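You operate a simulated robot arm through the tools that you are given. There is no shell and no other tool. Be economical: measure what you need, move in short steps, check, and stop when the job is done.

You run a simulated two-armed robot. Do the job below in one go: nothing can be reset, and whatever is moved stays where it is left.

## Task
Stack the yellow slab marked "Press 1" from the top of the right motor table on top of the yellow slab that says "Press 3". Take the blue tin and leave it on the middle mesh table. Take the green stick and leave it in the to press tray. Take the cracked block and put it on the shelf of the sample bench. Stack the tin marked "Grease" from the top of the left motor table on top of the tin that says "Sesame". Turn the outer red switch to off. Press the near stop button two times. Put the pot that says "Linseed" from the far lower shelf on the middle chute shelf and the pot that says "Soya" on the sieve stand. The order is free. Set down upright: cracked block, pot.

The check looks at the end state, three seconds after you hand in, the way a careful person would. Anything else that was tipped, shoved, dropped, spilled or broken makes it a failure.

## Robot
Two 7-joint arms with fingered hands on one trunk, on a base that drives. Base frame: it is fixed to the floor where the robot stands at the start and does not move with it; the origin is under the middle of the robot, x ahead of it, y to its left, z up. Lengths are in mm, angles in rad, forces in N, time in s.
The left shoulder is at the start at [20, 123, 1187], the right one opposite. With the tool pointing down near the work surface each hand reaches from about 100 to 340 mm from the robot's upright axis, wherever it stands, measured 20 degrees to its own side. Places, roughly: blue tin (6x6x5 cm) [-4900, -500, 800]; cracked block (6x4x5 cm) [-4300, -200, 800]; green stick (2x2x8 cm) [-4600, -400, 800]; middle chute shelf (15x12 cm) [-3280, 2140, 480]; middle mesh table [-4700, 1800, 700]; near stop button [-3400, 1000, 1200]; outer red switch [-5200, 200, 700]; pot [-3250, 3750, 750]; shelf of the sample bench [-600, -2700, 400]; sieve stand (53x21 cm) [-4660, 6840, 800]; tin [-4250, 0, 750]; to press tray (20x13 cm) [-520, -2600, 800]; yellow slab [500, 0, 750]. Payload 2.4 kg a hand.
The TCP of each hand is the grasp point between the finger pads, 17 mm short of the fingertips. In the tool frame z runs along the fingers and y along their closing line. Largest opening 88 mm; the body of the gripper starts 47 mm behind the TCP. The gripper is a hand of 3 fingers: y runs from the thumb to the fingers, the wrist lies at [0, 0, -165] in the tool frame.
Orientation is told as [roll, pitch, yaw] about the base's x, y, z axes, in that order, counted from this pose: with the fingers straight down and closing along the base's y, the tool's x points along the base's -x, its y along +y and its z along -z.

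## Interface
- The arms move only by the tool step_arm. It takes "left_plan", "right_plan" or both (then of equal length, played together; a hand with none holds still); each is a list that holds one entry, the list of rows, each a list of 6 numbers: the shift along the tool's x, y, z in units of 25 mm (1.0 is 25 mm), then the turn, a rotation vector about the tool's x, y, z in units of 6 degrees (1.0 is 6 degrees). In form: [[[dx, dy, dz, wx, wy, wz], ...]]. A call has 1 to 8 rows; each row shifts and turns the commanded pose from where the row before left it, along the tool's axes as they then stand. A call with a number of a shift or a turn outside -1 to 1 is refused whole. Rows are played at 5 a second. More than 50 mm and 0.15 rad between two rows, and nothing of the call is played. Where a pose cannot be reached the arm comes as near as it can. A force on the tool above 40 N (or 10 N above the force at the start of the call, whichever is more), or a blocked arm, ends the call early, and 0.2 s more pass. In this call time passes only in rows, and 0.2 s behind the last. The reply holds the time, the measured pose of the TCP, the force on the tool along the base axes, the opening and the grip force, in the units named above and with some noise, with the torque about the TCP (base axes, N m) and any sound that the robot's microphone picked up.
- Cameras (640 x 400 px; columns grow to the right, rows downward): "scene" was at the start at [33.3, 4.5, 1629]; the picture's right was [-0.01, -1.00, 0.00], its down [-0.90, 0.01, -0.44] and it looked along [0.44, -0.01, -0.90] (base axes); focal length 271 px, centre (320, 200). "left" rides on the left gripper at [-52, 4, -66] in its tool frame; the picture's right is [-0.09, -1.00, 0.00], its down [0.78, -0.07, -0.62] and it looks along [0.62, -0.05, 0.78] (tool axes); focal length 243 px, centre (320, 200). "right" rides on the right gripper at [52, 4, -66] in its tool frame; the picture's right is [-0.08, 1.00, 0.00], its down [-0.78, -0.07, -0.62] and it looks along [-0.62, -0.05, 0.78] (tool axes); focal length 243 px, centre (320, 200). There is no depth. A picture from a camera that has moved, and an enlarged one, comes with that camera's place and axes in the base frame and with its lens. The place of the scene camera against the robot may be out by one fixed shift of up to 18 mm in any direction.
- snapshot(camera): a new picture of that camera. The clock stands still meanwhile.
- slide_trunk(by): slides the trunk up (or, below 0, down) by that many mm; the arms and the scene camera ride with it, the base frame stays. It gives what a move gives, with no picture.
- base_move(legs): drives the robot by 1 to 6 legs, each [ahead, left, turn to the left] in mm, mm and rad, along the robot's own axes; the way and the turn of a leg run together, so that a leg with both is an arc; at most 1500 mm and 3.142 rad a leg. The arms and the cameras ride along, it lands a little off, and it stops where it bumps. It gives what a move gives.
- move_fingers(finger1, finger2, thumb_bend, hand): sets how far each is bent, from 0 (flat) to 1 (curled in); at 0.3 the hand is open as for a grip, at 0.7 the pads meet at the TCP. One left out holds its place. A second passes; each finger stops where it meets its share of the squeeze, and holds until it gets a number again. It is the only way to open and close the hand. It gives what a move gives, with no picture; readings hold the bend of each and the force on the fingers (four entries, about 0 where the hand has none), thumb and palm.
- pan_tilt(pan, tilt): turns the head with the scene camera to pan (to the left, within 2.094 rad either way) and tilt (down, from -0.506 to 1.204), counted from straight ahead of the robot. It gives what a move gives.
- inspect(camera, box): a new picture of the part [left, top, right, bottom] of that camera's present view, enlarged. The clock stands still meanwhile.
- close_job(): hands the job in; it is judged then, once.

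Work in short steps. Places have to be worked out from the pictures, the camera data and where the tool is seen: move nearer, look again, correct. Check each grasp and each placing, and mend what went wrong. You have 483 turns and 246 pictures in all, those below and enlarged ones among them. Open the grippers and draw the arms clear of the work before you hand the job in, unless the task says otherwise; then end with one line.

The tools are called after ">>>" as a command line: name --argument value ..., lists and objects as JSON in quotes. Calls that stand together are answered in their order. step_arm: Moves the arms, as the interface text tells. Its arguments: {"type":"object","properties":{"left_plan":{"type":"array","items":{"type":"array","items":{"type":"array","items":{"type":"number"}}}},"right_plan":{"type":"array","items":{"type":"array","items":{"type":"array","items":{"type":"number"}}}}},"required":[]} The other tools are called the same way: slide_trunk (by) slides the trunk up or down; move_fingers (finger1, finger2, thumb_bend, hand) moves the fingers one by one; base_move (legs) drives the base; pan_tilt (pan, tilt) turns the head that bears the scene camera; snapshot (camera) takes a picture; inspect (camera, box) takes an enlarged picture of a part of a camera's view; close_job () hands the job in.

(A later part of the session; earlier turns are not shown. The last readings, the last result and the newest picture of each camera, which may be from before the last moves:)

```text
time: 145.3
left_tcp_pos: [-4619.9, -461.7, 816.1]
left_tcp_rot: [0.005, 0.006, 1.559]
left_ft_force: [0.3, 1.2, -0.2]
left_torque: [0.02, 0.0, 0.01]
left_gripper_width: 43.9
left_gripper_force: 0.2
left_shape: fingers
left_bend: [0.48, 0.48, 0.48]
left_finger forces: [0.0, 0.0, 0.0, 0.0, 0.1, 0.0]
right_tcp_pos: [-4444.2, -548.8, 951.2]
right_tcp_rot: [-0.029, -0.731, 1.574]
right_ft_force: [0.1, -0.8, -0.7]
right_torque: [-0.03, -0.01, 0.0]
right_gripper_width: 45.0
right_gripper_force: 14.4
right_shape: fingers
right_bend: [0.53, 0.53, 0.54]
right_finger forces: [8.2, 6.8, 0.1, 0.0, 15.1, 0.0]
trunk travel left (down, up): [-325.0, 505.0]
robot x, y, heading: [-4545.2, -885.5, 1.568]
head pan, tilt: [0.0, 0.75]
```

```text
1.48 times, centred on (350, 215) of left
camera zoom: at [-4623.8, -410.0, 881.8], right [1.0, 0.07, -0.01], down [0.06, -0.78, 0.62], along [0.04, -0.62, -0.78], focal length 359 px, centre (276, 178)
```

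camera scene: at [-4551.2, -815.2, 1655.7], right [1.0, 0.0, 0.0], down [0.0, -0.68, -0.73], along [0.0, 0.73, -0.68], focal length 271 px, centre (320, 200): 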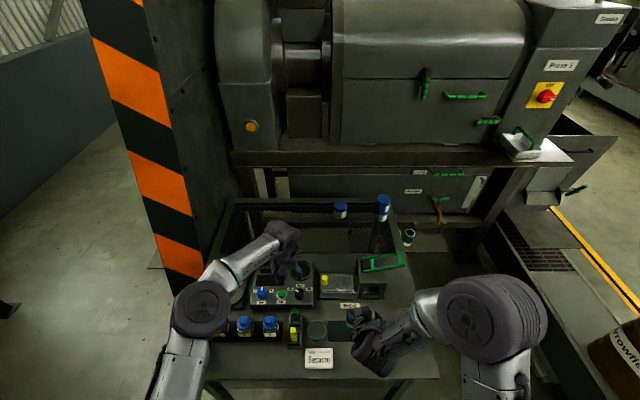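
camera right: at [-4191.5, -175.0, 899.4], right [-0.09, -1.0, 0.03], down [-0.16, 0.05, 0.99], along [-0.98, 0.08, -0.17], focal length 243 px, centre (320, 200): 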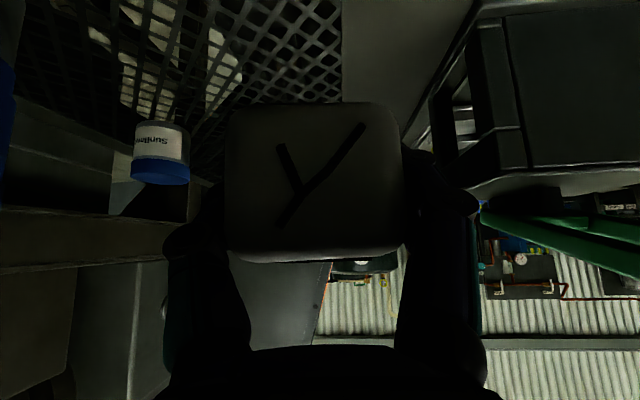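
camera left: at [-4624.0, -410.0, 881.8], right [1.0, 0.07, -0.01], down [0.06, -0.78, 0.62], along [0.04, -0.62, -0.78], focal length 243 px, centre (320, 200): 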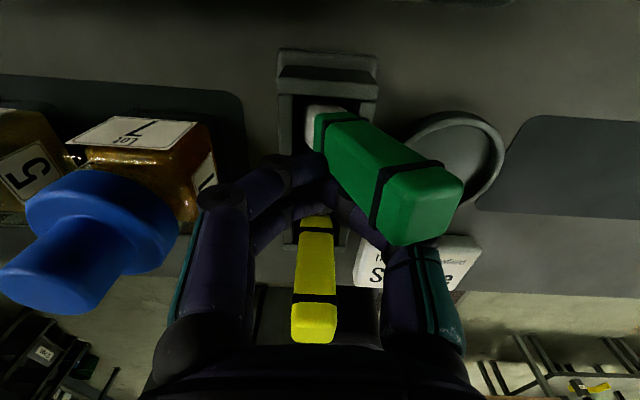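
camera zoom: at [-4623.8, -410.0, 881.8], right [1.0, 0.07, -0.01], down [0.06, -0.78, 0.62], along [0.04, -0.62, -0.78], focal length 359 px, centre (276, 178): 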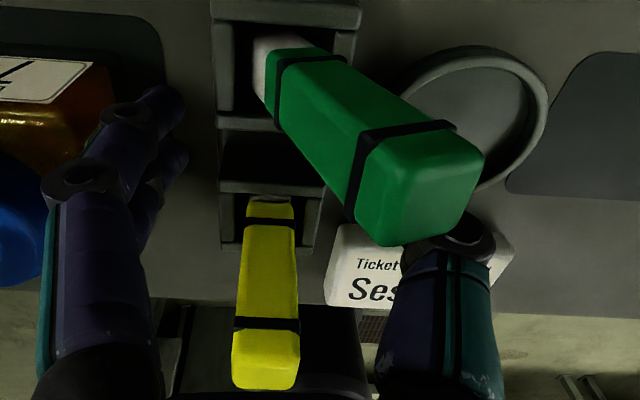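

The stick leans toward +x, still with its foot in the slot. I raise the left hand clear and look from above.

>>> step_arm --left_plan '[[[0, 0, -0.5, 0, 0, 0], [0, 0, -1, 0, 0, 0], [0, 0, -1, 0, 0, 0], [0, 0, -1, 0, 0, 0]]]'

>>> snapshot --camera "left"

>>> inspect --camera "scene" --box '[230, 240, 350, 360]'

```text
time: 146.3
left_tcp_pos: [-4621.1, -460.7, 905.1]
left_tcp_rot: [0.006, 0.005, 1.56]
left_ft_force: [0.5, 0.6, -0.4]
left_torque: [-0.02, -0.02, -0.02]
left_gripper_width: 44.0
left_gripper_force: 0.1
left_shape: fingers
left_bend: [0.48, 0.48, 0.48]
left_finger forces: [0.0, 0.1, 0.1, 0.1, 0.1, 0.0]
right_tcp_pos: [-4444.1, -548.5, 951.2]
right_tcp_rot: [-0.029, -0.731, 1.572]
right_ft_force: [-0.2, -0.6, -0.2]
right_torque: [0.01, 0.01, -0.03]
right_gripper_width: 44.9
right_gripper_force: 15.4
right_shape: fingers
right_bend: [0.53, 0.53, 0.54]
right_finger forces: [8.1, 6.8, 0.1, 0.0, 15.2, 0.0]
trunk travel left (down, up): [-325.0, 505.0]
robot x, y, heading: [-4540.5, -882.9, 1.567]
head pan, tilt: [0.0, 0.75]
```

```text
170 pictures are left
camera left: at [-4623.8, -409.3, 970.8], right [1.0, 0.07, -0.01], down [0.06, -0.78, 0.62], along [0.04, -0.62, -0.78], focal length 243 px, centre (320, 200)
```

left: 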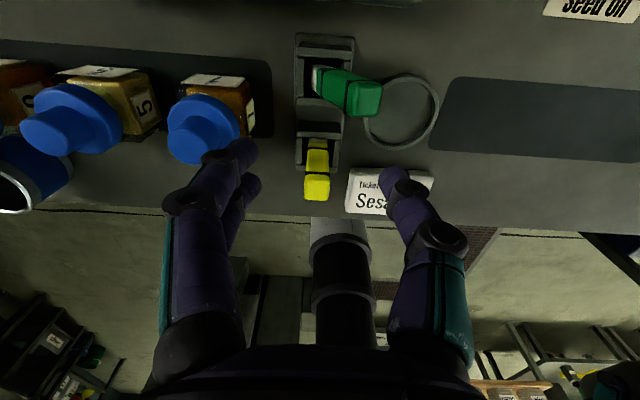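

```text
3.33 times, centred on (290, 300) of scene
camera zoom: at [-4551.8, -815.6, 1580.8], right [1.0, 0.0, 0.0], down [0.0, -0.68, -0.73], along [0.0, 0.73, -0.68], focal length 902 px, centre (420, -133)
```

zoom: 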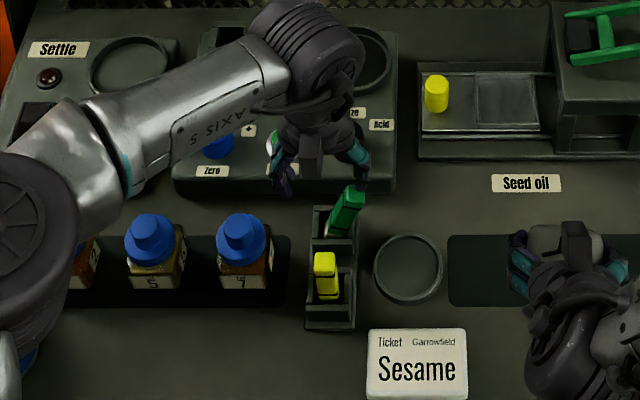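

The stick leans about 28 degrees with its top near x -4593, y -451. I widen only the thumb side, re-centre at about (-4614, -453), and go down around it so closing will push it upright.

>>> move_fingers --hand "left" --finger1 0.42 --finger2 0.42 --thumb_bend 0.3

>>> step_arm --left_plan '[[[-0.32, -0.28, 0, 0, 0, 0], [0, 0, 0.9, 0, 0, 0], [0, 0, 0.9, 0, 0, 0]]]'

>>> snapshot --camera "left"

```text
time: 147.3
left_tcp_pos: [-4620.5, -461.7, 906.0]
left_tcp_rot: [0.004, 0.007, 1.56]
left_ft_force: [0.6, -0.2, 0.3]
left_torque: [0.01, -0.01, -0.02]
left_gripper_width: 70.9
left_gripper_force: 0.1
left_shape: fingers
left_bend: [0.42, 0.42, 0.3]
left_finger forces: [0.0, 0.1, 0.1, 0.1, 0.1, 0.0]
right_tcp_pos: [-4444.4, -549.3, 952.7]
right_tcp_rot: [-0.031, -0.731, 1.573]
right_ft_force: [-0.4, 0.3, -1.0]
right_torque: [-0.01, -0.03, 0.01]
right_gripper_width: 44.9
right_gripper_force: 15.4
right_shape: fingers
right_bend: [0.53, 0.53, 0.54]
right_finger forces: [8.2, 6.8, 0.1, 0.1, 15.1, 0.0]
trunk travel left (down, up): [-325.0, 505.0]
robot x, y, heading: [-4543.1, -888.3, 1.566]
head pan, tilt: [0.0, 0.75]
```

```text
time: 148.1
left_tcp_pos: [-4612.2, -456.5, 859.3]
left_tcp_rot: [0.007, 0.005, 1.558]
left_ft_force: [0.7, -0.3, -0.3]
left_torque: [-0.02, -0.01, 0.04]
left_gripper_width: 70.7
left_gripper_force: 0.0
left_shape: fingers
left_bend: [0.42, 0.42, 0.3]
left_finger forces: [0.1, 0.0, 0.0, 0.0, 0.1, 0.0]
right_tcp_pos: [-4444.6, -548.9, 951.4]
right_tcp_rot: [-0.03, -0.731, 1.573]
right_ft_force: [0.0, -0.1, 0.4]
right_torque: [0.0, 0.02, -0.02]
right_gripper_width: 44.8
right_gripper_force: 15.3
right_shape: fingers
right_bend: [0.53, 0.53, 0.54]
right_finger forces: [8.2, 6.8, 0.0, 0.0, 15.1, 0.0]
trunk travel left (down, up): [-325.0, 505.0]
robot x, y, heading: [-4539.1, -885.1, 1.57]
head pan, tilt: [0.0, 0.75]
```

```text
168 pictures are left
camera left: at [-4616.3, -403.2, 924.3], right [1.0, 0.07, -0.01], down [0.06, -0.78, 0.62], along [0.04, -0.62, -0.78], focal length 243 px, centre (320, 200)
```

left: 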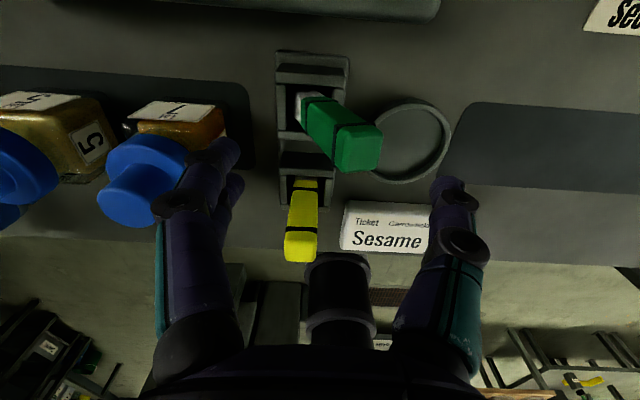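

Clearances look right. I lower 44 mm more and close to 0.7.

>>> step_arm --left_plan '[[[-0.08, 0, 0.6, 0, 0, 0], [0, 0, 0.6, 0, 0, 0], [0, 0, 0.56, 0, 0, 0]]]'

>>> move_fingers --hand "left" --finger1 0.5 --finger2 0.5 --thumb_bend 0.55

>>> snapshot --camera "left"

```text
time: 148.9
left_tcp_pos: [-4613.2, -454.5, 816.1]
left_tcp_rot: [0.008, 0.004, 1.558]
left_ft_force: [0.6, -0.1, 0.8]
left_torque: [0.01, -0.02, 0.01]
left_gripper_width: 70.6
left_gripper_force: 0.1
left_shape: fingers
left_bend: [0.42, 0.42, 0.3]
left_finger forces: [0.0, 0.1, 0.1, 0.0, 0.0, 0.1]
right_tcp_pos: [-4443.6, -549.1, 951.7]
right_tcp_rot: [-0.03, -0.732, 1.573]
right_ft_force: [-0.1, -0.1, -0.7]
right_torque: [-0.03, 0.02, -0.01]
right_gripper_width: 44.8
right_gripper_force: 15.5
right_shape: fingers
right_bend: [0.53, 0.53, 0.54]
right_finger forces: [8.2, 6.8, 0.0, 0.0, 15.0, 0.1]
trunk travel left (down, up): [-325.0, 505.0]
robot x, y, heading: [-4542.7, -884.0, 1.571]
head pan, tilt: [0.0, 0.75]
```

```text
time: 149.9
left_tcp_pos: [-4613.1, -452.9, 815.3]
left_tcp_rot: [0.004, 0.006, 1.558]
left_ft_force: [0.0, 0.2, -0.3]
left_torque: [0.0, -0.02, 0.0]
left_gripper_width: 35.0
left_gripper_force: 0.0
left_shape: fingers
left_bend: [0.5, 0.5, 0.55]
left_finger forces: [0.0, 0.0, 0.1, 0.0, 0.0, 0.0]
right_tcp_pos: [-4444.1, -549.9, 952.1]
right_tcp_rot: [-0.03, -0.731, 1.571]
right_ft_force: [-0.4, -0.7, -1.3]
right_torque: [0.0, 0.03, 0.0]
right_gripper_width: 44.8
right_gripper_force: 15.1
right_shape: fingers
right_bend: [0.53, 0.53, 0.54]
right_finger forces: [8.2, 6.8, 0.0, 0.0, 15.0, 0.0]
trunk travel left (down, up): [-325.0, 505.0]
robot x, y, heading: [-4542.1, -886.8, 1.571]
head pan, tilt: [0.0, 0.75]
```

```text
167 pictures are left
camera left: at [-4616.4, -400.7, 880.6], right [1.0, 0.07, -0.01], down [0.06, -0.78, 0.62], along [0.04, -0.62, -0.78], focal length 243 px, centre (320, 200)
```

left: 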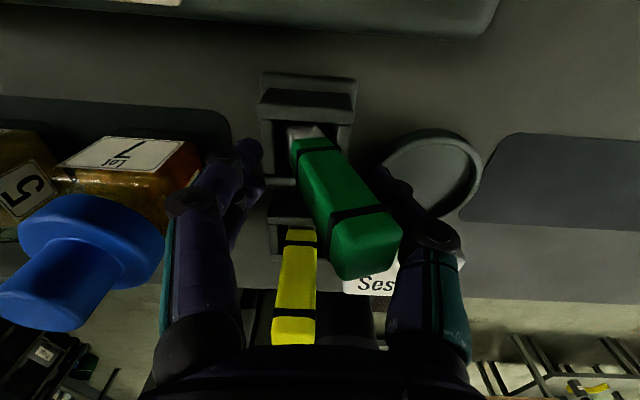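

The stick lies between the thumb and fingers. I close further.

>>> move_fingers --hand "left" --finger1 0.6 --finger2 0.6 --thumb_bend 0.65

>>> snapshot --camera "left"

```text
time: 150.9
left_tcp_pos: [-4614.1, -455.3, 815.2]
left_tcp_rot: [0.005, 0.006, 1.559]
left_ft_force: [0.4, -0.2, 0.0]
left_torque: [0.01, -0.01, -0.02]
left_gripper_width: 14.6
left_gripper_force: 0.4
left_shape: fingers
left_bend: [0.59, 0.59, 0.65]
left_finger forces: [0.2, 0.1, 0.0, 0.1, 0.3, 0.0]
right_tcp_pos: [-4442.6, -548.5, 953.1]
right_tcp_rot: [-0.03, -0.731, 1.57]
right_ft_force: [0.9, -0.6, -1.3]
right_torque: [-0.01, -0.02, -0.03]
right_gripper_width: 44.7
right_gripper_force: 14.8
right_shape: fingers
right_bend: [0.53, 0.53, 0.54]
right_finger forces: [8.2, 6.8, 0.0, 0.0, 15.1, 0.1]
trunk travel left (down, up): [-325.0, 505.0]
robot x, y, heading: [-4539.5, -884.9, 1.571]
head pan, tilt: [0.0, 0.75]
```

```text
166 pictures are left
camera left: at [-4616.4, -400.7, 880.6], right [1.0, 0.07, -0.01], down [0.06, -0.78, 0.62], along [0.04, -0.62, -0.78], focal length 243 px, centre (320, 200)
```

left: 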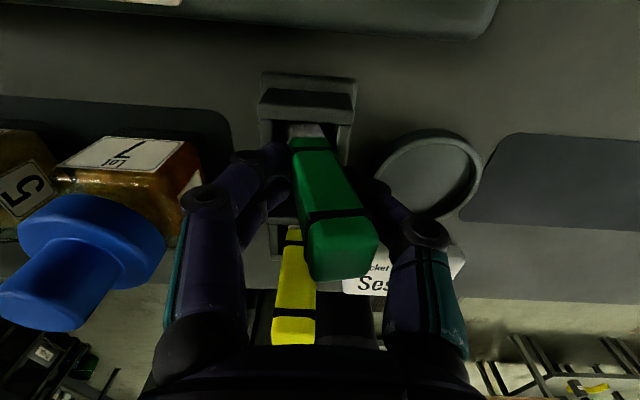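

The thumb is pushing it upright. I close fully.

>>> move_fingers --hand "left" --finger1 0.72 --finger2 0.72 --thumb_bend 0.75

>>> snapshot --camera "left"

```text
time: 151.9
left_tcp_pos: [-4613.4, -453.2, 815.3]
left_tcp_rot: [0.005, 0.003, 1.558]
left_ft_force: [-0.7, -0.1, 0.4]
left_torque: [-0.03, 0.0, 0.01]
left_gripper_width: 9.5
left_gripper_force: 7.1
left_shape: fingers
left_bend: [0.63, 0.7, 0.69]
left_finger forces: [5.0, 2.5, 0.0, 0.1, 6.1, 0.1]
right_tcp_pos: [-4444.3, -548.7, 952.5]
right_tcp_rot: [-0.029, -0.732, 1.573]
right_ft_force: [0.5, -0.1, -1.1]
right_torque: [-0.01, 0.02, -0.01]
right_gripper_width: 45.0
right_gripper_force: 15.2
right_shape: fingers
right_bend: [0.53, 0.53, 0.54]
right_finger forces: [8.3, 6.8, 0.0, 0.1, 15.1, 0.0]
trunk travel left (down, up): [-325.0, 505.0]
robot x, y, heading: [-4543.6, -885.9, 1.568]
head pan, tilt: [0.0, 0.75]
```

```text
165 pictures are left
camera left: at [-4616.5, -400.7, 880.6], right [1.0, 0.07, -0.01], down [0.06, -0.78, 0.62], along [0.04, -0.62, -0.78], focal length 243 px, centre (320, 200)
```

left: 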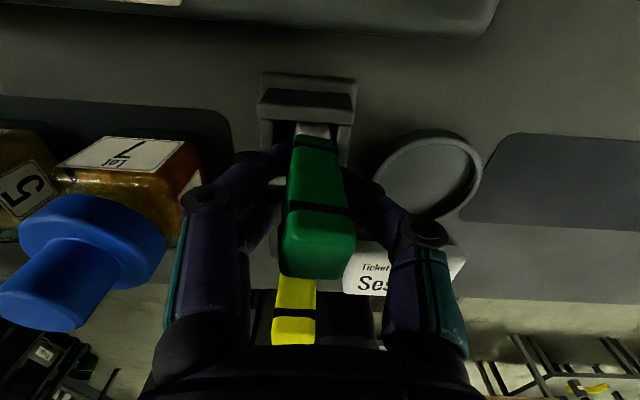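

It is gripped at about 7 N and upright. I lift it out vertically.

>>> step_arm --left_plan '[[[0, 0, -0.5, 0, 0, 0], [0, 0, -1, 0, 0, 0], [0, 0, -1, 0, 0, 0], [0, 0, -1, 0, 0, 0], [0, 0, -1, 0, 0, 0]]]'

>>> snapshot --camera "left"

```text
time: 153.1
left_tcp_pos: [-4612.9, -452.8, 927.8]
left_tcp_rot: [0.004, 0.006, 1.559]
left_ft_force: [-1.2, -0.4, -0.3]
left_torque: [0.02, -0.03, -0.02]
left_gripper_width: 9.5
left_gripper_force: 6.4
left_shape: fingers
left_bend: [0.64, 0.7, 0.69]
left_finger forces: [4.7, 2.3, 0.1, 0.0, 6.2, 0.1]
right_tcp_pos: [-4444.4, -549.1, 951.6]
right_tcp_rot: [-0.03, -0.733, 1.572]
right_ft_force: [-0.1, 0.4, -0.5]
right_torque: [0.01, 0.01, 0.03]
right_gripper_width: 44.6
right_gripper_force: 15.6
right_shape: fingers
right_bend: [0.53, 0.53, 0.54]
right_finger forces: [8.2, 6.7, 0.0, 0.1, 15.1, 0.0]
trunk travel left (down, up): [-325.0, 505.0]
robot x, y, heading: [-4543.5, -889.1, 1.568]
head pan, tilt: [0.0, 0.75]
```

```text
164 pictures are left
camera left: at [-4616.0, -400.0, 993.0], right [1.0, 0.07, -0.01], down [0.06, -0.78, 0.63], along [0.04, -0.62, -0.78], focal length 243 px, centre (320, 200)
```

left: 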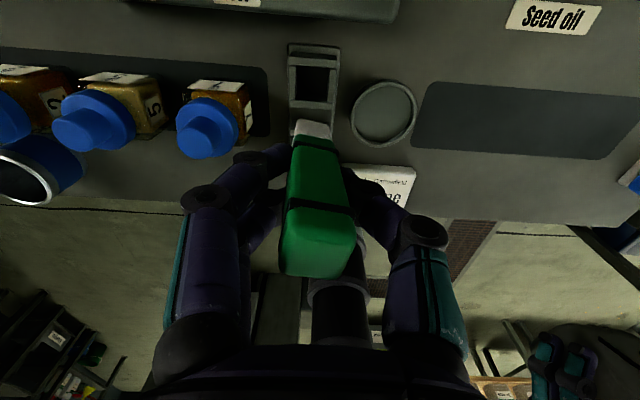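

The stick is out cleanly. I retract the left hand, raise the trunk and drive to the sample bench.

>>> step_arm --left_plan '[[[0.5, 0.3, -1, 0, 0, 0], [1, 0.5, -0.5, 0, 0, 0], [1, 0.5, 0, 0, 0, 0], [1, 0.5, 0, 0, 0, 0], [1, 0.5, 0, 0, 0, 0]]]'

>>> slide_trunk --by 75

>>> base_move --legs '[[-360, 0, 0], [0, 0, -1.57], [900, -600, 0], [1500, 0, 0], [1300, 0, 0]]'

>>> pan_tilt --pan -1.0 --tilt 0.6

>>> snapshot --camera "scene"

```text
time: 154.3
left_tcp_pos: [-4670.5, -564.5, 964.3]
left_tcp_rot: [0.004, 0.006, 1.559]
left_ft_force: [-0.1, 0.3, -0.4]
left_torque: [0.0, 0.0, 0.01]
left_gripper_width: 9.1
left_gripper_force: 6.5
left_shape: fingers
left_bend: [0.64, 0.7, 0.69]
left_finger forces: [4.8, 2.1, 0.0, 0.0, 6.0, 0.0]
right_tcp_pos: [-4444.5, -549.2, 952.6]
right_tcp_rot: [-0.03, -0.732, 1.573]
right_ft_force: [-0.3, -0.1, -1.0]
right_torque: [-0.02, -0.04, 0.01]
right_gripper_width: 44.8
right_gripper_force: 14.7
right_shape: fingers
right_bend: [0.53, 0.53, 0.54]
right_finger forces: [8.1, 6.7, 0.1, 0.0, 15.1, 0.1]
trunk travel left (down, up): [-325.0, 505.0]
robot x, y, heading: [-4544.8, -882.1, 1.573]
head pan, tilt: [0.0, 0.75]
```

```text
time: 155.5
left_tcp_pos: [-4671.0, -563.0, 1039.8]
left_tcp_rot: [0.005, 0.005, 1.558]
left_ft_force: [0.3, 0.1, -0.5]
left_torque: [0.01, 0.01, -0.05]
left_gripper_width: 9.5
left_gripper_force: 6.5
left_shape: fingers
left_bend: [0.64, 0.7, 0.69]
left_finger forces: [4.7, 2.1, 0.0, 0.1, 6.0, 0.0]
right_tcp_pos: [-4443.8, -549.5, 1026.0]
right_tcp_rot: [-0.029, -0.731, 1.574]
right_ft_force: [-0.9, -0.9, -1.1]
right_torque: [0.01, 0.0, 0.0]
right_gripper_width: 44.8
right_gripper_force: 15.4
right_shape: fingers
right_bend: [0.53, 0.53, 0.54]
right_finger forces: [8.2, 6.8, 0.0, 0.0, 15.0, 0.0]
trunk travel left (down, up): [-400.0, 430.0]
robot x, y, heading: [-4541.7, -882.1, 1.573]
head pan, tilt: [0.0, 0.75]
```

```text
time: 180.1
left_tcp_pos: [-569.1, -1979.5, 1038.9]
left_tcp_rot: [0.004, 0.006, -0.051]
left_ft_force: [-0.8, -0.6, 0.0]
left_torque: [0.01, -0.02, 0.0]
left_gripper_width: 9.5
left_gripper_force: 5.7
left_shape: fingers
left_bend: [0.64, 0.71, 0.69]
left_finger forces: [4.7, 1.6, 0.1, 0.0, 5.6, 0.0]
right_tcp_pos: [-564.0, -2207.9, 1026.5]
right_tcp_rot: [-0.03, -0.732, -0.036]
right_ft_force: [0.7, -0.1, -0.9]
right_torque: [-0.01, 0.01, -0.03]
right_gripper_width: 44.7
right_gripper_force: 14.8
right_shape: fingers
right_bend: [0.53, 0.53, 0.54]
right_finger forces: [7.9, 6.7, 0.0, 0.0, 14.9, 0.0]
trunk travel left (down, up): [-400.0, 430.0]
robot x, y, heading: [-892.0, -2094.5, -0.041]
head pan, tilt: [0.0, 0.75]
```

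```text
time: 181.3
left_tcp_pos: [-568.3, -1979.3, 1038.6]
left_tcp_rot: [0.005, 0.006, -0.05]
left_ft_force: [-0.5, 0.5, 0.0]
left_torque: [0.02, 0.04, 0.0]
left_gripper_width: 9.4
left_gripper_force: 5.9
left_shape: fingers
left_bend: [0.64, 0.71, 0.69]
left_finger forces: [4.7, 1.6, 0.0, 0.0, 5.7, 0.0]
right_tcp_pos: [-564.0, -2206.5, 1026.6]
right_tcp_rot: [-0.029, -0.731, -0.036]
right_ft_force: [0.2, 0.3, -1.5]
right_torque: [0.0, 0.03, 0.01]
right_gripper_width: 45.1
right_gripper_force: 15.2
right_shape: fingers
right_bend: [0.53, 0.53, 0.54]
right_finger forces: [8.1, 6.7, 0.0, 0.0, 14.9, 0.0]
trunk travel left (down, up): [-400.0, 430.0]
robot x, y, heading: [-893.3, -2095.9, -0.036]
head pan, tilt: [-1.0, 0.6]
```

```text
163 pictures are left
camera scene: at [-878.2, -2165.7, 1668.6], right [-0.86, -0.51, 0.0], down [-0.29, 0.49, -0.82], along [0.42, -0.71, -0.57], focal length 271 px, centre (320, 200)
```

scene: 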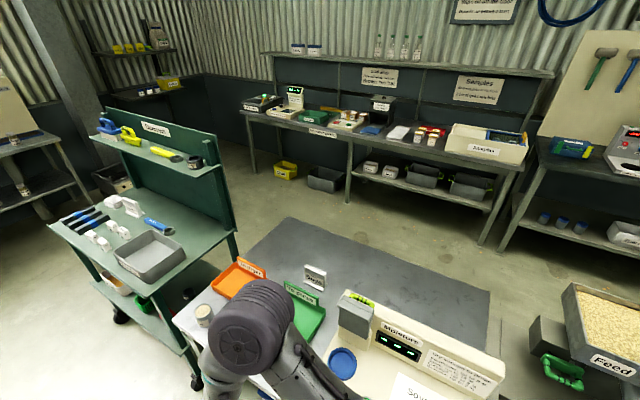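

I'm a bit close to the bench, so I strafe away north, turn to face it, and shift east.

>>> base_move --legs '[[0, 330, 0], [0, 0, -1.53], [0, 350, 0]]'

>>> pan_tilt --pan 0.1 --tilt 0.75

>>> snapshot --camera "scene"

```text
time: 189.1
left_tcp_pos: [-403.6, -2087.9, 1038.0]
left_tcp_rot: [0.005, 0.004, -1.591]
left_ft_force: [0.0, 0.2, -0.3]
left_torque: [-0.03, 0.0, 0.01]
left_gripper_width: 8.9
left_gripper_force: 5.3
left_shape: fingers
left_bend: [0.64, 0.71, 0.69]
left_finger forces: [4.6, 1.3, 0.1, 0.0, 5.5, 0.0]
right_tcp_pos: [-630.4, -2102.8, 1026.5]
right_tcp_rot: [-0.032, -0.731, -1.573]
right_ft_force: [-0.2, 0.4, -0.8]
right_torque: [-0.03, -0.01, -0.02]
right_gripper_width: 44.7
right_gripper_force: 14.5
right_shape: fingers
right_bend: [0.53, 0.53, 0.54]
right_finger forces: [7.9, 6.7, 0.0, 0.0, 14.7, 0.1]
trunk travel left (down, up): [-400.0, 430.0]
robot x, y, heading: [-531.6, -1765.2, -1.577]
head pan, tilt: [-1.0, 0.6]
```

```text
time: 190.4
left_tcp_pos: [-402.8, -2089.3, 1040.5]
left_tcp_rot: [0.005, 0.004, -1.59]
left_ft_force: [-0.1, -0.3, -0.8]
left_torque: [-0.01, 0.0, 0.0]
left_gripper_width: 9.0
left_gripper_force: 5.8
left_shape: fingers
left_bend: [0.64, 0.71, 0.69]
left_finger forces: [4.6, 1.3, 0.0, 0.0, 5.4, 0.1]
right_tcp_pos: [-630.3, -2102.0, 1027.4]
right_tcp_rot: [-0.03, -0.73, -1.574]
right_ft_force: [0.7, 0.8, -0.8]
right_torque: [0.0, 0.01, -0.03]
right_gripper_width: 44.6
right_gripper_force: 14.5
right_shape: fingers
right_bend: [0.53, 0.53, 0.54]
right_finger forces: [7.9, 6.7, 0.1, 0.1, 14.6, 0.0]
trunk travel left (down, up): [-400.0, 430.0]
robot x, y, heading: [-529.7, -1771.8, -1.577]
head pan, tilt: [0.099, 0.75]
```

```text
162 pictures are left
camera scene: at [-531.3, -1825.0, 1655.8], right [-1.0, -0.09, 0.0], down [-0.06, 0.68, -0.73], along [0.07, -0.73, -0.68], focal length 271 px, centre (320, 200)
```

scene: 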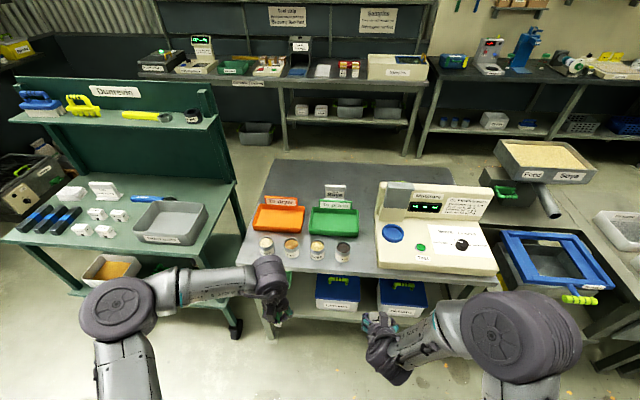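

The stick's grip is weakening slightly, so I place it first. I retract the right hand (block) so it stays in front of the bench edge, then drive closer.

>>> step_arm --right_plan '[[[0.744, -0.3, -0.668, 0, 0, 0], [0.744, -0.3, -0.668, 0, 0, 0], [0.744, -0.3, -0.668, 0, 0, 0], [0.744, -0.3, -0.668, 0, 0, 0], [0.744, -0.3, -0.668, 0, 0, 0], [0.744, -0.3, -0.668, 0, 0, 0]]]'

>>> base_move --legs '[[330, -70, 0.0]]'

>>> snapshot --camera "scene"

>>> snapshot --camera "left"

```text
time: 191.8
left_tcp_pos: [-404.2, -2088.6, 1039.7]
left_tcp_rot: [0.006, 0.006, -1.59]
left_ft_force: [0.6, 0.1, -0.1]
left_torque: [0.01, -0.01, 0.04]
left_gripper_width: 9.4
left_gripper_force: 5.9
left_shape: fingers
left_bend: [0.64, 0.71, 0.69]
left_finger forces: [4.6, 1.3, 0.0, 0.1, 5.4, 0.0]
right_tcp_pos: [-623.3, -2053.3, 1007.8]
right_tcp_rot: [-0.032, -0.732, -1.573]
right_ft_force: [0.0, 0.6, -0.8]
right_torque: [0.02, 0.04, -0.02]
right_gripper_width: 44.8
right_gripper_force: 14.6
right_shape: fingers
right_bend: [0.53, 0.53, 0.54]
right_finger forces: [8.0, 6.8, 0.1, 0.0, 14.7, 0.0]
right hand out of reach, approached as far as the arm can: row 2, 3, 4, 5, 6
trunk travel left (down, up): [-400.0, 430.0]
robot x, y, heading: [-529.4, -1771.7, -1.577]
head pan, tilt: [0.099, 0.75]
```

```text
time: 194.0
left_tcp_pos: [-477.3, -2410.3, 1039.3]
left_tcp_rot: [0.006, 0.006, -1.591]
left_ft_force: [-0.3, -1.2, 0.2]
left_torque: [-0.01, -0.02, -0.01]
left_gripper_width: 9.1
left_gripper_force: 5.8
left_shape: fingers
left_bend: [0.64, 0.71, 0.69]
left_finger forces: [4.6, 1.3, 0.1, 0.0, 5.3, 0.1]
right_tcp_pos: [-695.2, -2373.8, 1006.8]
right_tcp_rot: [-0.03, -0.731, -1.577]
right_ft_force: [0.0, -0.7, -1.3]
right_torque: [0.02, 0.0, -0.01]
right_gripper_width: 44.8
right_gripper_force: 14.4
right_shape: fingers
right_bend: [0.53, 0.53, 0.54]
right_finger forces: [7.9, 6.7, 0.0, 0.0, 14.8, 0.0]
trunk travel left (down, up): [-400.0, 430.0]
robot x, y, heading: [-601.3, -2085.1, -1.582]
head pan, tilt: [0.099, 0.75]
```

```text
161 pictures are left
camera scene: at [-604.4, -2146.3, 1655.7], right [-1.0, -0.09, 0.0], down [-0.06, 0.68, -0.73], along [0.07, -0.73, -0.68], focal length 271 px, centre (320, 200)
```

scene: 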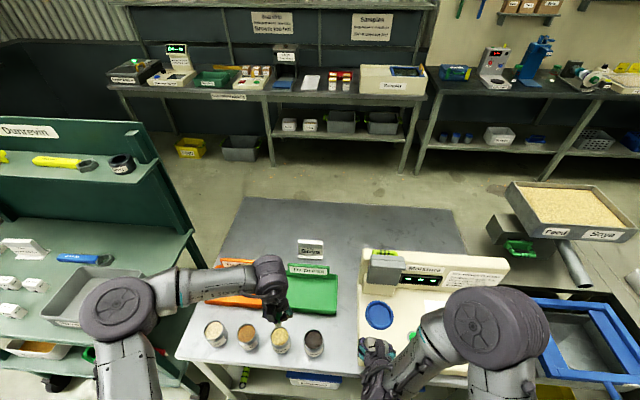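

```text
160 pictures are left
camera left: at [-474.7, -2461.9, 1104.5], right [-1.0, -0.06, -0.01], down [-0.05, 0.78, 0.63], along [-0.04, 0.62, -0.78], focal length 243 px, centre (320, 200)
```

left: 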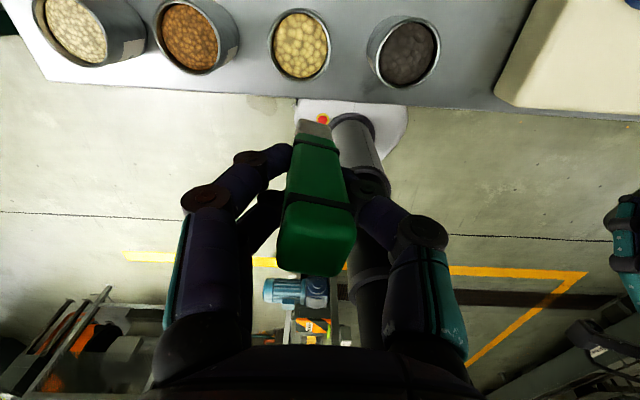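

Tray centre is about (-520, -2615). I first pitch the left hand 45 degrees forward with the stick, over the bench front and above the cups.

>>> step_arm --left_plan '[[[0, -0.2, 0, 0, -0.9375, 0], [0, -0.2, 0, 0, -0.9375, 0], [0, -0.2, 0, 0, -0.9375, 0], [0, -0.2, 0, 0, -0.9375, 0], [0, -0.2, 0, 0, -0.9375, 0], [0, -0.2, 0, 0, -0.9375, 0], [0, -0.2, 0, 0, -0.9375, 0], [0, -0.2, 0, 0, -0.9375, 0]]]'

```text
time: 195.8
left_tcp_pos: [-517.3, -2408.9, 1037.8]
left_tcp_rot: [0.007, -0.779, -1.594]
left_ft_force: [-0.3, -0.6, -0.3]
left_torque: [-0.02, -0.01, 0.01]
left_gripper_width: 9.0
left_gripper_force: 5.1
left_shape: fingers
left_bend: [0.64, 0.71, 0.69]
left_finger forces: [4.7, 1.2, 0.0, 0.0, 5.2, 0.0]
right_tcp_pos: [-698.1, -2373.3, 1007.2]
right_tcp_rot: [-0.031, -0.732, -1.576]
right_ft_force: [-0.8, 0.3, -0.1]
right_torque: [0.01, -0.01, 0.0]
right_gripper_width: 44.7
right_gripper_force: 15.5
right_shape: fingers
right_bend: [0.53, 0.53, 0.54]
right_finger forces: [7.9, 6.6, 0.0, 0.0, 14.7, 0.1]
trunk travel left (down, up): [-400.0, 430.0]
robot x, y, heading: [-603.1, -2088.0, -1.578]
head pan, tilt: [0.099, 0.75]
```

Tilt is 45 degrees. Now I go forward 200 mm over the tray, then look.

>>> step_arm --left_plan '[[[-0.707, 0, 0.707, 0, 0, 0], [-0.707, 0, 0.707, 0, 0, 0], [-0.707, 0, 0.707, 0, 0, 0], [-0.707, 0, 0.707, 0, 0, 0], [-0.707, 0, 0.707, 0, 0, 0], [-0.707, 0, 0.707, 0, 0, 0], [-0.707, 0, 0.707, 0, 0, 0], [-0.707, 0, 0.707, 0, 0, 0]]]'

>>> snapshot --camera "left"

>>> snapshot --camera "scene"

```text
time: 197.6
left_tcp_pos: [-521.5, -2608.6, 1037.1]
left_tcp_rot: [0.01, -0.78, -1.597]
left_ft_force: [0.4, -1.1, -0.1]
left_torque: [0.01, -0.01, 0.03]
left_gripper_width: 8.7
left_gripper_force: 5.7
left_shape: fingers
left_bend: [0.65, 0.71, 0.69]
left_finger forces: [4.5, 1.1, 0.1, 0.0, 5.1, 0.0]
right_tcp_pos: [-696.5, -2373.5, 1007.8]
right_tcp_rot: [-0.03, -0.732, -1.577]
right_ft_force: [-0.3, -0.7, -0.7]
right_torque: [0.0, -0.01, 0.03]
right_gripper_width: 44.5
right_gripper_force: 14.4
right_shape: fingers
right_bend: [0.53, 0.53, 0.54]
right_finger forces: [8.0, 6.7, 0.1, 0.0, 14.7, 0.0]
trunk travel left (down, up): [-400.0, 430.0]
robot x, y, heading: [-604.5, -2088.7, -1.58]
head pan, tilt: [0.099, 0.75]
```

```text
159 pictures are left
camera left: at [-517.5, -2598.9, 1120.3], right [-1.0, -0.04, 0.05], down [-0.05, 0.99, -0.11], along [-0.05, -0.11, -0.99], focal length 243 px, centre (320, 200)
```

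left: 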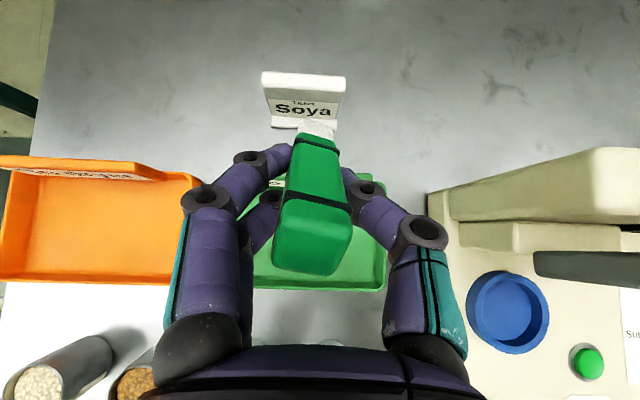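

```text
158 pictures are left
camera scene: at [-604.3, -2145.6, 1655.7], right [-1.0, -0.09, 0.0], down [-0.06, 0.68, -0.73], along [0.07, -0.73, -0.68], focal length 271 px, centre (320, 200)
```

scene: 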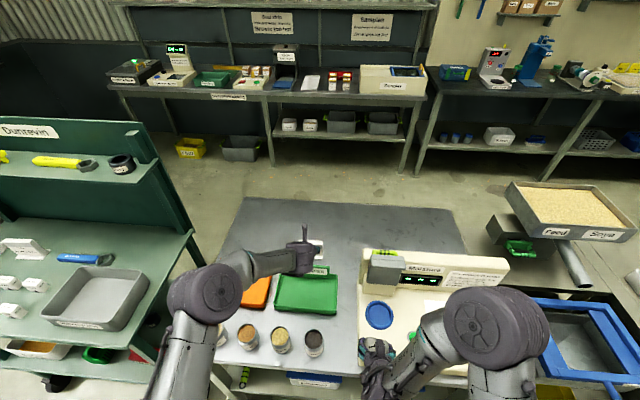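

From the left camera, tray centre is about (-524, -2588). I move back 21 mm and lower about 170 mm, then check.

>>> step_arm --left_plan '[[[0.6, 0, -0.6, 0, 0, 0], [0.707, 0, 0.707, 0, 0, 0], [0.707, 0, 0.707, 0, 0, 0], [0.707, 0, 0.707, 0, 0, 0], [0.707, 0, 0.707, 0, 0, 0], [0.707, 0, 0.707, 0, 0, 0], [0.707, 0, 0.707, 0, 0, 0], [0.707, 0, 0.707, 0, 0, 0]]]'

>>> snapshot --camera "left"

>>> inspect --camera "scene" --box '[220, 220, 380, 370]'

```text
time: 199.4
left_tcp_pos: [-521.2, -2586.5, 861.7]
left_tcp_rot: [0.009, -0.78, -1.597]
left_ft_force: [1.2, -0.3, 0.2]
left_torque: [0.0, -0.02, -0.01]
left_gripper_width: 8.8
left_gripper_force: 5.4
left_shape: fingers
left_bend: [0.65, 0.71, 0.7]
left_finger forces: [4.6, 1.1, 0.1, 0.0, 5.1, 0.0]
right_tcp_pos: [-695.0, -2374.7, 1007.7]
right_tcp_rot: [-0.032, -0.73, -1.576]
right_ft_force: [-0.6, -0.1, -1.4]
right_torque: [0.0, 0.01, 0.01]
right_gripper_width: 44.8
right_gripper_force: 14.5
right_shape: fingers
right_bend: [0.53, 0.53, 0.54]
right_finger forces: [7.8, 6.7, 0.0, 0.0, 14.6, 0.0]
trunk travel left (down, up): [-400.0, 430.0]
robot x, y, heading: [-605.2, -2088.9, -1.58]
head pan, tilt: [0.099, 0.75]
```

```text
157 pictures are left
camera left: at [-516.9, -2576.5, 944.8], right [-1.0, -0.04, 0.05], down [-0.05, 0.99, -0.11], along [-0.05, -0.11, -0.99], focal length 243 px, centre (320, 200)
```

left: 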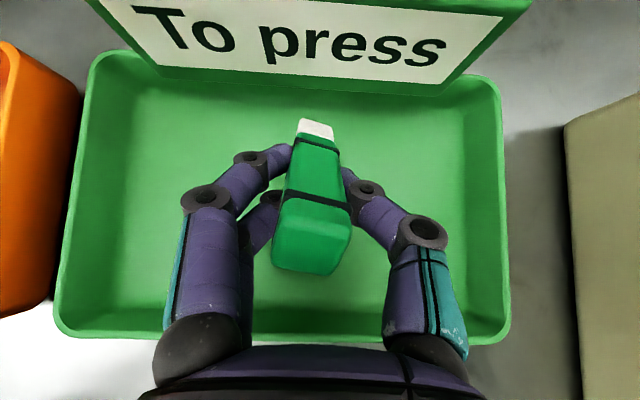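

```text
2.67 times, centred on (300, 295) of scene
camera zoom: at [-604.2, -2145.3, 1655.7], right [-1.0, -0.09, 0.0], down [-0.06, 0.68, -0.73], along [0.07, -0.73, -0.68], focal length 722 px, centre (373, -53)
```

zoom: 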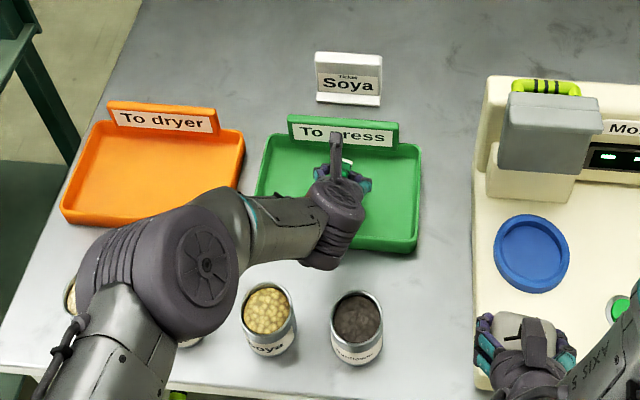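

The stick is centred over the tray and already close to the floor. I lower in small steps to contact.

>>> step_arm --left_plan '[[[0.08, 0, 0.08, 0, 0, 0], [0.08, 0, 0.08, 0, 0, 0], [0.08, 0, 0.08, 0, 0, 0], [0.08, 0, 0.08, 0, 0, 0]]]'

>>> snapshot --camera "left"

```text
time: 200.4
left_tcp_pos: [-518.9, -2586.5, 852.7]
left_tcp_rot: [0.009, -0.779, -1.597]
left_ft_force: [0.1, 0.4, -0.3]
left_torque: [0.01, 0.04, 0.01]
left_gripper_width: 8.8
left_gripper_force: 5.1
left_shape: fingers
left_bend: [0.65, 0.71, 0.7]
left_finger forces: [4.5, 1.1, 0.0, 0.0, 5.1, 0.0]
right_tcp_pos: [-695.9, -2372.8, 1007.2]
right_tcp_rot: [-0.032, -0.73, -1.577]
right_ft_force: [0.6, 0.0, -0.5]
right_torque: [0.0, -0.02, -0.01]
right_gripper_width: 44.4
right_gripper_force: 14.5
right_shape: fingers
right_bend: [0.53, 0.53, 0.54]
right_finger forces: [8.0, 6.7, 0.0, 0.0, 14.7, 0.0]
trunk travel left (down, up): [-400.0, 430.0]
robot x, y, heading: [-601.9, -2085.3, -1.577]
head pan, tilt: [0.099, 0.75]
```

```text
155 pictures are left
camera left: at [-515.6, -2577.0, 934.8], right [-1.0, -0.04, 0.05], down [-0.05, 0.99, -0.11], along [-0.05, -0.11, -0.99], focal length 243 px, centre (320, 200)
```

left: 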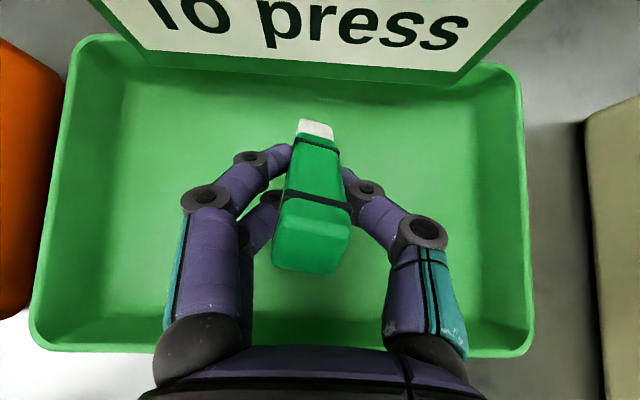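

>>> step_arm --left_plan '[[[0.1, 0, 0.1, 0, 0, 0], [0.1, 0, 0.1, 0, 0, 0], [0.1, 0, 0.1, 0, 0, 0], [0.1, 0, 0.1, 0, 0, 0], [0.1, 0, 0.1, 0, 0, 0]]]'

```text
time: 201.6
left_tcp_pos: [-519.5, -2586.6, 833.4]
left_tcp_rot: [0.009, -0.78, -1.597]
left_ft_force: [0.9, 0.5, 4.1]
left_torque: [-0.1, 0.01, 0.02]
left_gripper_width: 8.5
left_gripper_force: 7.9
left_shape: fingers
left_bend: [0.66, 0.71, 0.71]
left_finger forces: [6.1, 3.3, 0.1, 0.0, 6.1, 0.0]
right_tcp_pos: [-695.5, -2373.3, 1006.9]
right_tcp_rot: [-0.032, -0.732, -1.577]
right_ft_force: [0.1, 0.0, 0.1]
right_torque: [-0.02, -0.01, 0.0]
right_gripper_width: 44.5
right_gripper_force: 14.3
right_shape: fingers
right_bend: [0.53, 0.53, 0.54]
right_finger forces: [7.9, 6.6, 0.0, 0.0, 14.7, 0.1]
trunk travel left (down, up): [-400.0, 430.0]
robot x, y, heading: [-603.3, -2085.2, -1.58]
head pan, tilt: [0.099, 0.75]
```

Stick's foot touches the tray floor. I open the hand gradually.

>>> move_fingers --hand "left" --finger1 0.58 --finger2 0.58 --thumb_bend 0.58

>>> move_fingers --hand "left" --finger1 0.4 --finger2 0.4 --thumb_bend 0.4

>>> snapshot --camera "left"

```text
time: 202.6
left_tcp_pos: [-519.5, -2586.9, 833.7]
left_tcp_rot: [0.008, -0.78, -1.598]
left_ft_force: [-1.0, 0.6, -0.5]
left_torque: [0.03, 0.02, 0.0]
left_gripper_width: 24.6
left_gripper_force: 0.0
left_shape: fingers
left_bend: [0.57, 0.57, 0.57]
left_finger forces: [0.1, 0.0, 0.0, 0.0, 0.0, 0.0]
right_tcp_pos: [-696.4, -2373.1, 1007.5]
right_tcp_rot: [-0.032, -0.732, -1.574]
right_ft_force: [0.6, 0.1, -0.3]
right_torque: [-0.03, 0.0, -0.02]
right_gripper_width: 44.6
right_gripper_force: 15.1
right_shape: fingers
right_bend: [0.53, 0.53, 0.54]
right_finger forces: [7.9, 6.8, 0.0, 0.1, 14.7, 0.0]
trunk travel left (down, up): [-400.0, 430.0]
robot x, y, heading: [-605.9, -2088.8, -1.584]
head pan, tilt: [0.099, 0.75]
```

```text
time: 203.6
left_tcp_pos: [-518.5, -2585.3, 833.6]
left_tcp_rot: [0.009, -0.781, -1.597]
left_ft_force: [0.7, 0.7, 0.4]
left_torque: [0.04, -0.01, 0.0]
left_gripper_width: 62.2
left_gripper_force: 0.1
left_shape: fingers
left_bend: [0.4, 0.4, 0.4]
left_finger forces: [0.1, 0.0, 0.1, 0.0, 0.0, 0.1]
right_tcp_pos: [-696.1, -2373.9, 1008.2]
right_tcp_rot: [-0.032, -0.732, -1.576]
right_ft_force: [0.5, -0.5, -0.2]
right_torque: [-0.04, 0.0, 0.0]
right_gripper_width: 44.7
right_gripper_force: 14.1
right_shape: fingers
right_bend: [0.53, 0.53, 0.54]
right_finger forces: [8.0, 6.7, 0.0, 0.1, 14.7, 0.0]
trunk travel left (down, up): [-400.0, 430.0]
robot x, y, heading: [-605.5, -2089.7, -1.587]
head pan, tilt: [0.099, 0.75]
```

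```text
154 pictures are left
camera left: at [-515.8, -2576.2, 917.0], right [-1.0, -0.04, 0.05], down [-0.05, 0.99, -0.11], along [-0.05, -0.11, -0.99], focal length 243 px, centre (320, 200)
```

left: 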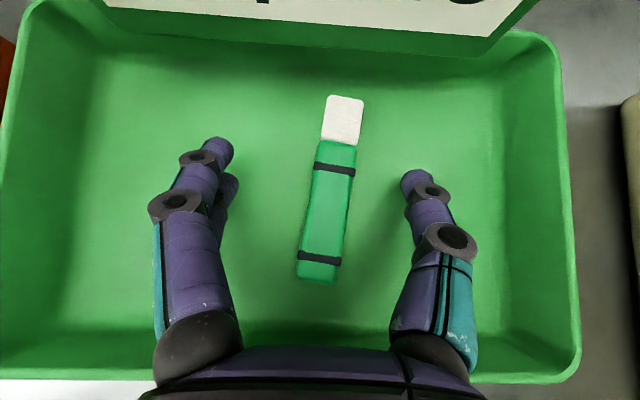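

The stick lies flat in the "To press" tray. I lift straight up, then pull back.

>>> step_arm --left_plan '[[[-0.707, 0, -0.707, 0, 0, 0], [-0.707, 0, -0.707, 0, 0, 0], [-0.707, 0, -0.707, 0, 0, 0], [-0.707, 0, -0.707, 0, 0, 0], [-0.707, 0, -0.707, 0, 0, 0], [-0.707, 0, -0.707, 0, 0, 0], [-0.707, 0, -0.707, 0, 0, 0], [-0.707, 0, -0.707, 0, 0, 0]]]'

>>> step_arm --left_plan '[[[0.707, 0.2, -0.707, 0, 0, 0], [0.707, 0.2, -0.707, 0, 0, 0], [0.707, 0.2, -0.707, 0, 0, 0], [0.707, 0.2, -0.707, 0, 0, 0], [0.707, 0.2, -0.707, 0, 0, 0], [0.707, 0.2, -0.707, 0, 0, 0], [0.707, 0.2, -0.707, 0, 0, 0], [0.707, 0.2, -0.707, 0, 0, 0]]]'

>>> base_move --legs '[[-420, 330, 0.0]]'

>>> pan_tilt --pan 0.0 --tilt 0.8

>>> snapshot --camera "scene"

```text
time: 205.4
left_tcp_pos: [-518.8, -2586.5, 1036.8]
left_tcp_rot: [0.01, -0.779, -1.598]
left_ft_force: [0.4, -0.3, 0.8]
left_torque: [0.01, -0.01, 0.0]
left_gripper_width: 62.0
left_gripper_force: 0.1
left_shape: fingers
left_bend: [0.4, 0.4, 0.4]
left_finger forces: [0.0, 0.0, 0.0, 0.1, 0.0, 0.0]
right_tcp_pos: [-698.0, -2374.0, 1006.7]
right_tcp_rot: [-0.031, -0.731, -1.577]
right_ft_force: [0.3, 0.2, -0.2]
right_torque: [0.03, 0.01, -0.03]
right_gripper_width: 44.8
right_gripper_force: 14.8
right_shape: fingers
right_bend: [0.53, 0.53, 0.54]
right_finger forces: [7.9, 6.7, 0.1, 0.0, 14.8, 0.0]
trunk travel left (down, up): [-400.0, 430.0]
robot x, y, heading: [-603.5, -2085.7, -1.58]
head pan, tilt: [0.099, 0.75]
```

```text
time: 207.2
left_tcp_pos: [-481.7, -2404.4, 1033.7]
left_tcp_rot: [0.007, -0.781, -1.596]
left_ft_force: [0.4, 0.1, 0.1]
left_torque: [0.01, -0.04, -0.02]
left_gripper_width: 62.0
left_gripper_force: 0.1
left_shape: fingers
left_bend: [0.4, 0.4, 0.4]
left_finger forces: [0.1, 0.1, 0.0, 0.1, 0.0, 0.0]
left hand out of reach, approached as far as the arm can: row 8
right_tcp_pos: [-695.1, -2373.3, 1006.8]
right_tcp_rot: [-0.029, -0.732, -1.577]
right_ft_force: [-0.1, 0.3, -0.4]
right_torque: [-0.02, -0.06, -0.03]
right_gripper_width: 44.8
right_gripper_force: 14.9
right_shape: fingers
right_bend: [0.53, 0.53, 0.54]
right_finger forces: [7.8, 6.7, 0.1, 0.0, 14.8, 0.0]
trunk travel left (down, up): [-400.0, 430.0]
robot x, y, heading: [-602.0, -2087.8, -1.58]
head pan, tilt: [0.099, 0.75]
```

```text
time: 210.3
left_tcp_pos: [-150.0, -1983.8, 1033.1]
left_tcp_rot: [0.009, -0.782, -1.587]
left_ft_force: [0.1, -0.2, -0.9]
left_torque: [0.0, -0.04, -0.01]
left_gripper_width: 62.0
left_gripper_force: 0.0
left_shape: fingers
left_bend: [0.4, 0.4, 0.4]
left_finger forces: [0.0, 0.0, 0.0, 0.0, 0.0, 0.0]
right_tcp_pos: [-365.6, -1955.0, 1007.7]
right_tcp_rot: [-0.032, -0.732, -1.567]
right_ft_force: [-0.1, -0.1, -1.3]
right_torque: [0.01, 0.01, 0.0]
right_gripper_width: 44.8
right_gripper_force: 14.6
right_shape: fingers
right_bend: [0.53, 0.53, 0.54]
right_finger forces: [7.9, 6.7, 0.0, 0.1, 14.7, 0.1]
trunk travel left (down, up): [-400.0, 430.0]
robot x, y, heading: [-274.9, -1668.8, -1.573]
head pan, tilt: [0.099, 0.75]
```

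```text
time: 211.0
left_tcp_pos: [-150.5, -1984.5, 1032.5]
left_tcp_rot: [0.01, -0.781, -1.589]
left_ft_force: [-0.7, -0.2, 0.3]
left_torque: [0.03, -0.01, 0.04]
left_gripper_width: 62.1
left_gripper_force: 0.1
left_shape: fingers
left_bend: [0.4, 0.4, 0.4]
left_finger forces: [0.1, 0.0, 0.0, 0.0, 0.0, 0.0]
right_tcp_pos: [-365.2, -1955.6, 1007.5]
right_tcp_rot: [-0.033, -0.731, -1.566]
right_ft_force: [0.1, -1.0, -1.2]
right_torque: [0.01, 0.0, -0.02]
right_gripper_width: 44.6
right_gripper_force: 14.8
right_shape: fingers
right_bend: [0.53, 0.53, 0.54]
right_finger forces: [7.9, 6.7, 0.1, 0.0, 14.8, 0.0]
trunk travel left (down, up): [-400.0, 430.0]
robot x, y, heading: [-273.1, -1668.2, -1.573]
head pan, tilt: [0.0, 0.799]
```

```text
153 pictures are left
camera scene: at [-282.9, -1724.2, 1651.8], right [-1.0, 0.0, 0.0], down [0.0, 0.72, -0.7], along [0.0, -0.7, -0.72], focal length 271 px, centre (320, 200)
```

scene: 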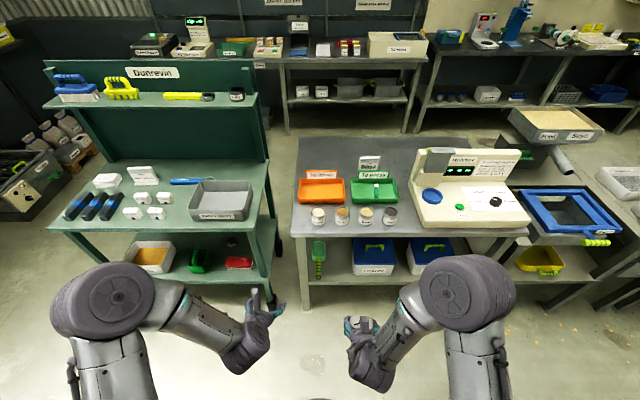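

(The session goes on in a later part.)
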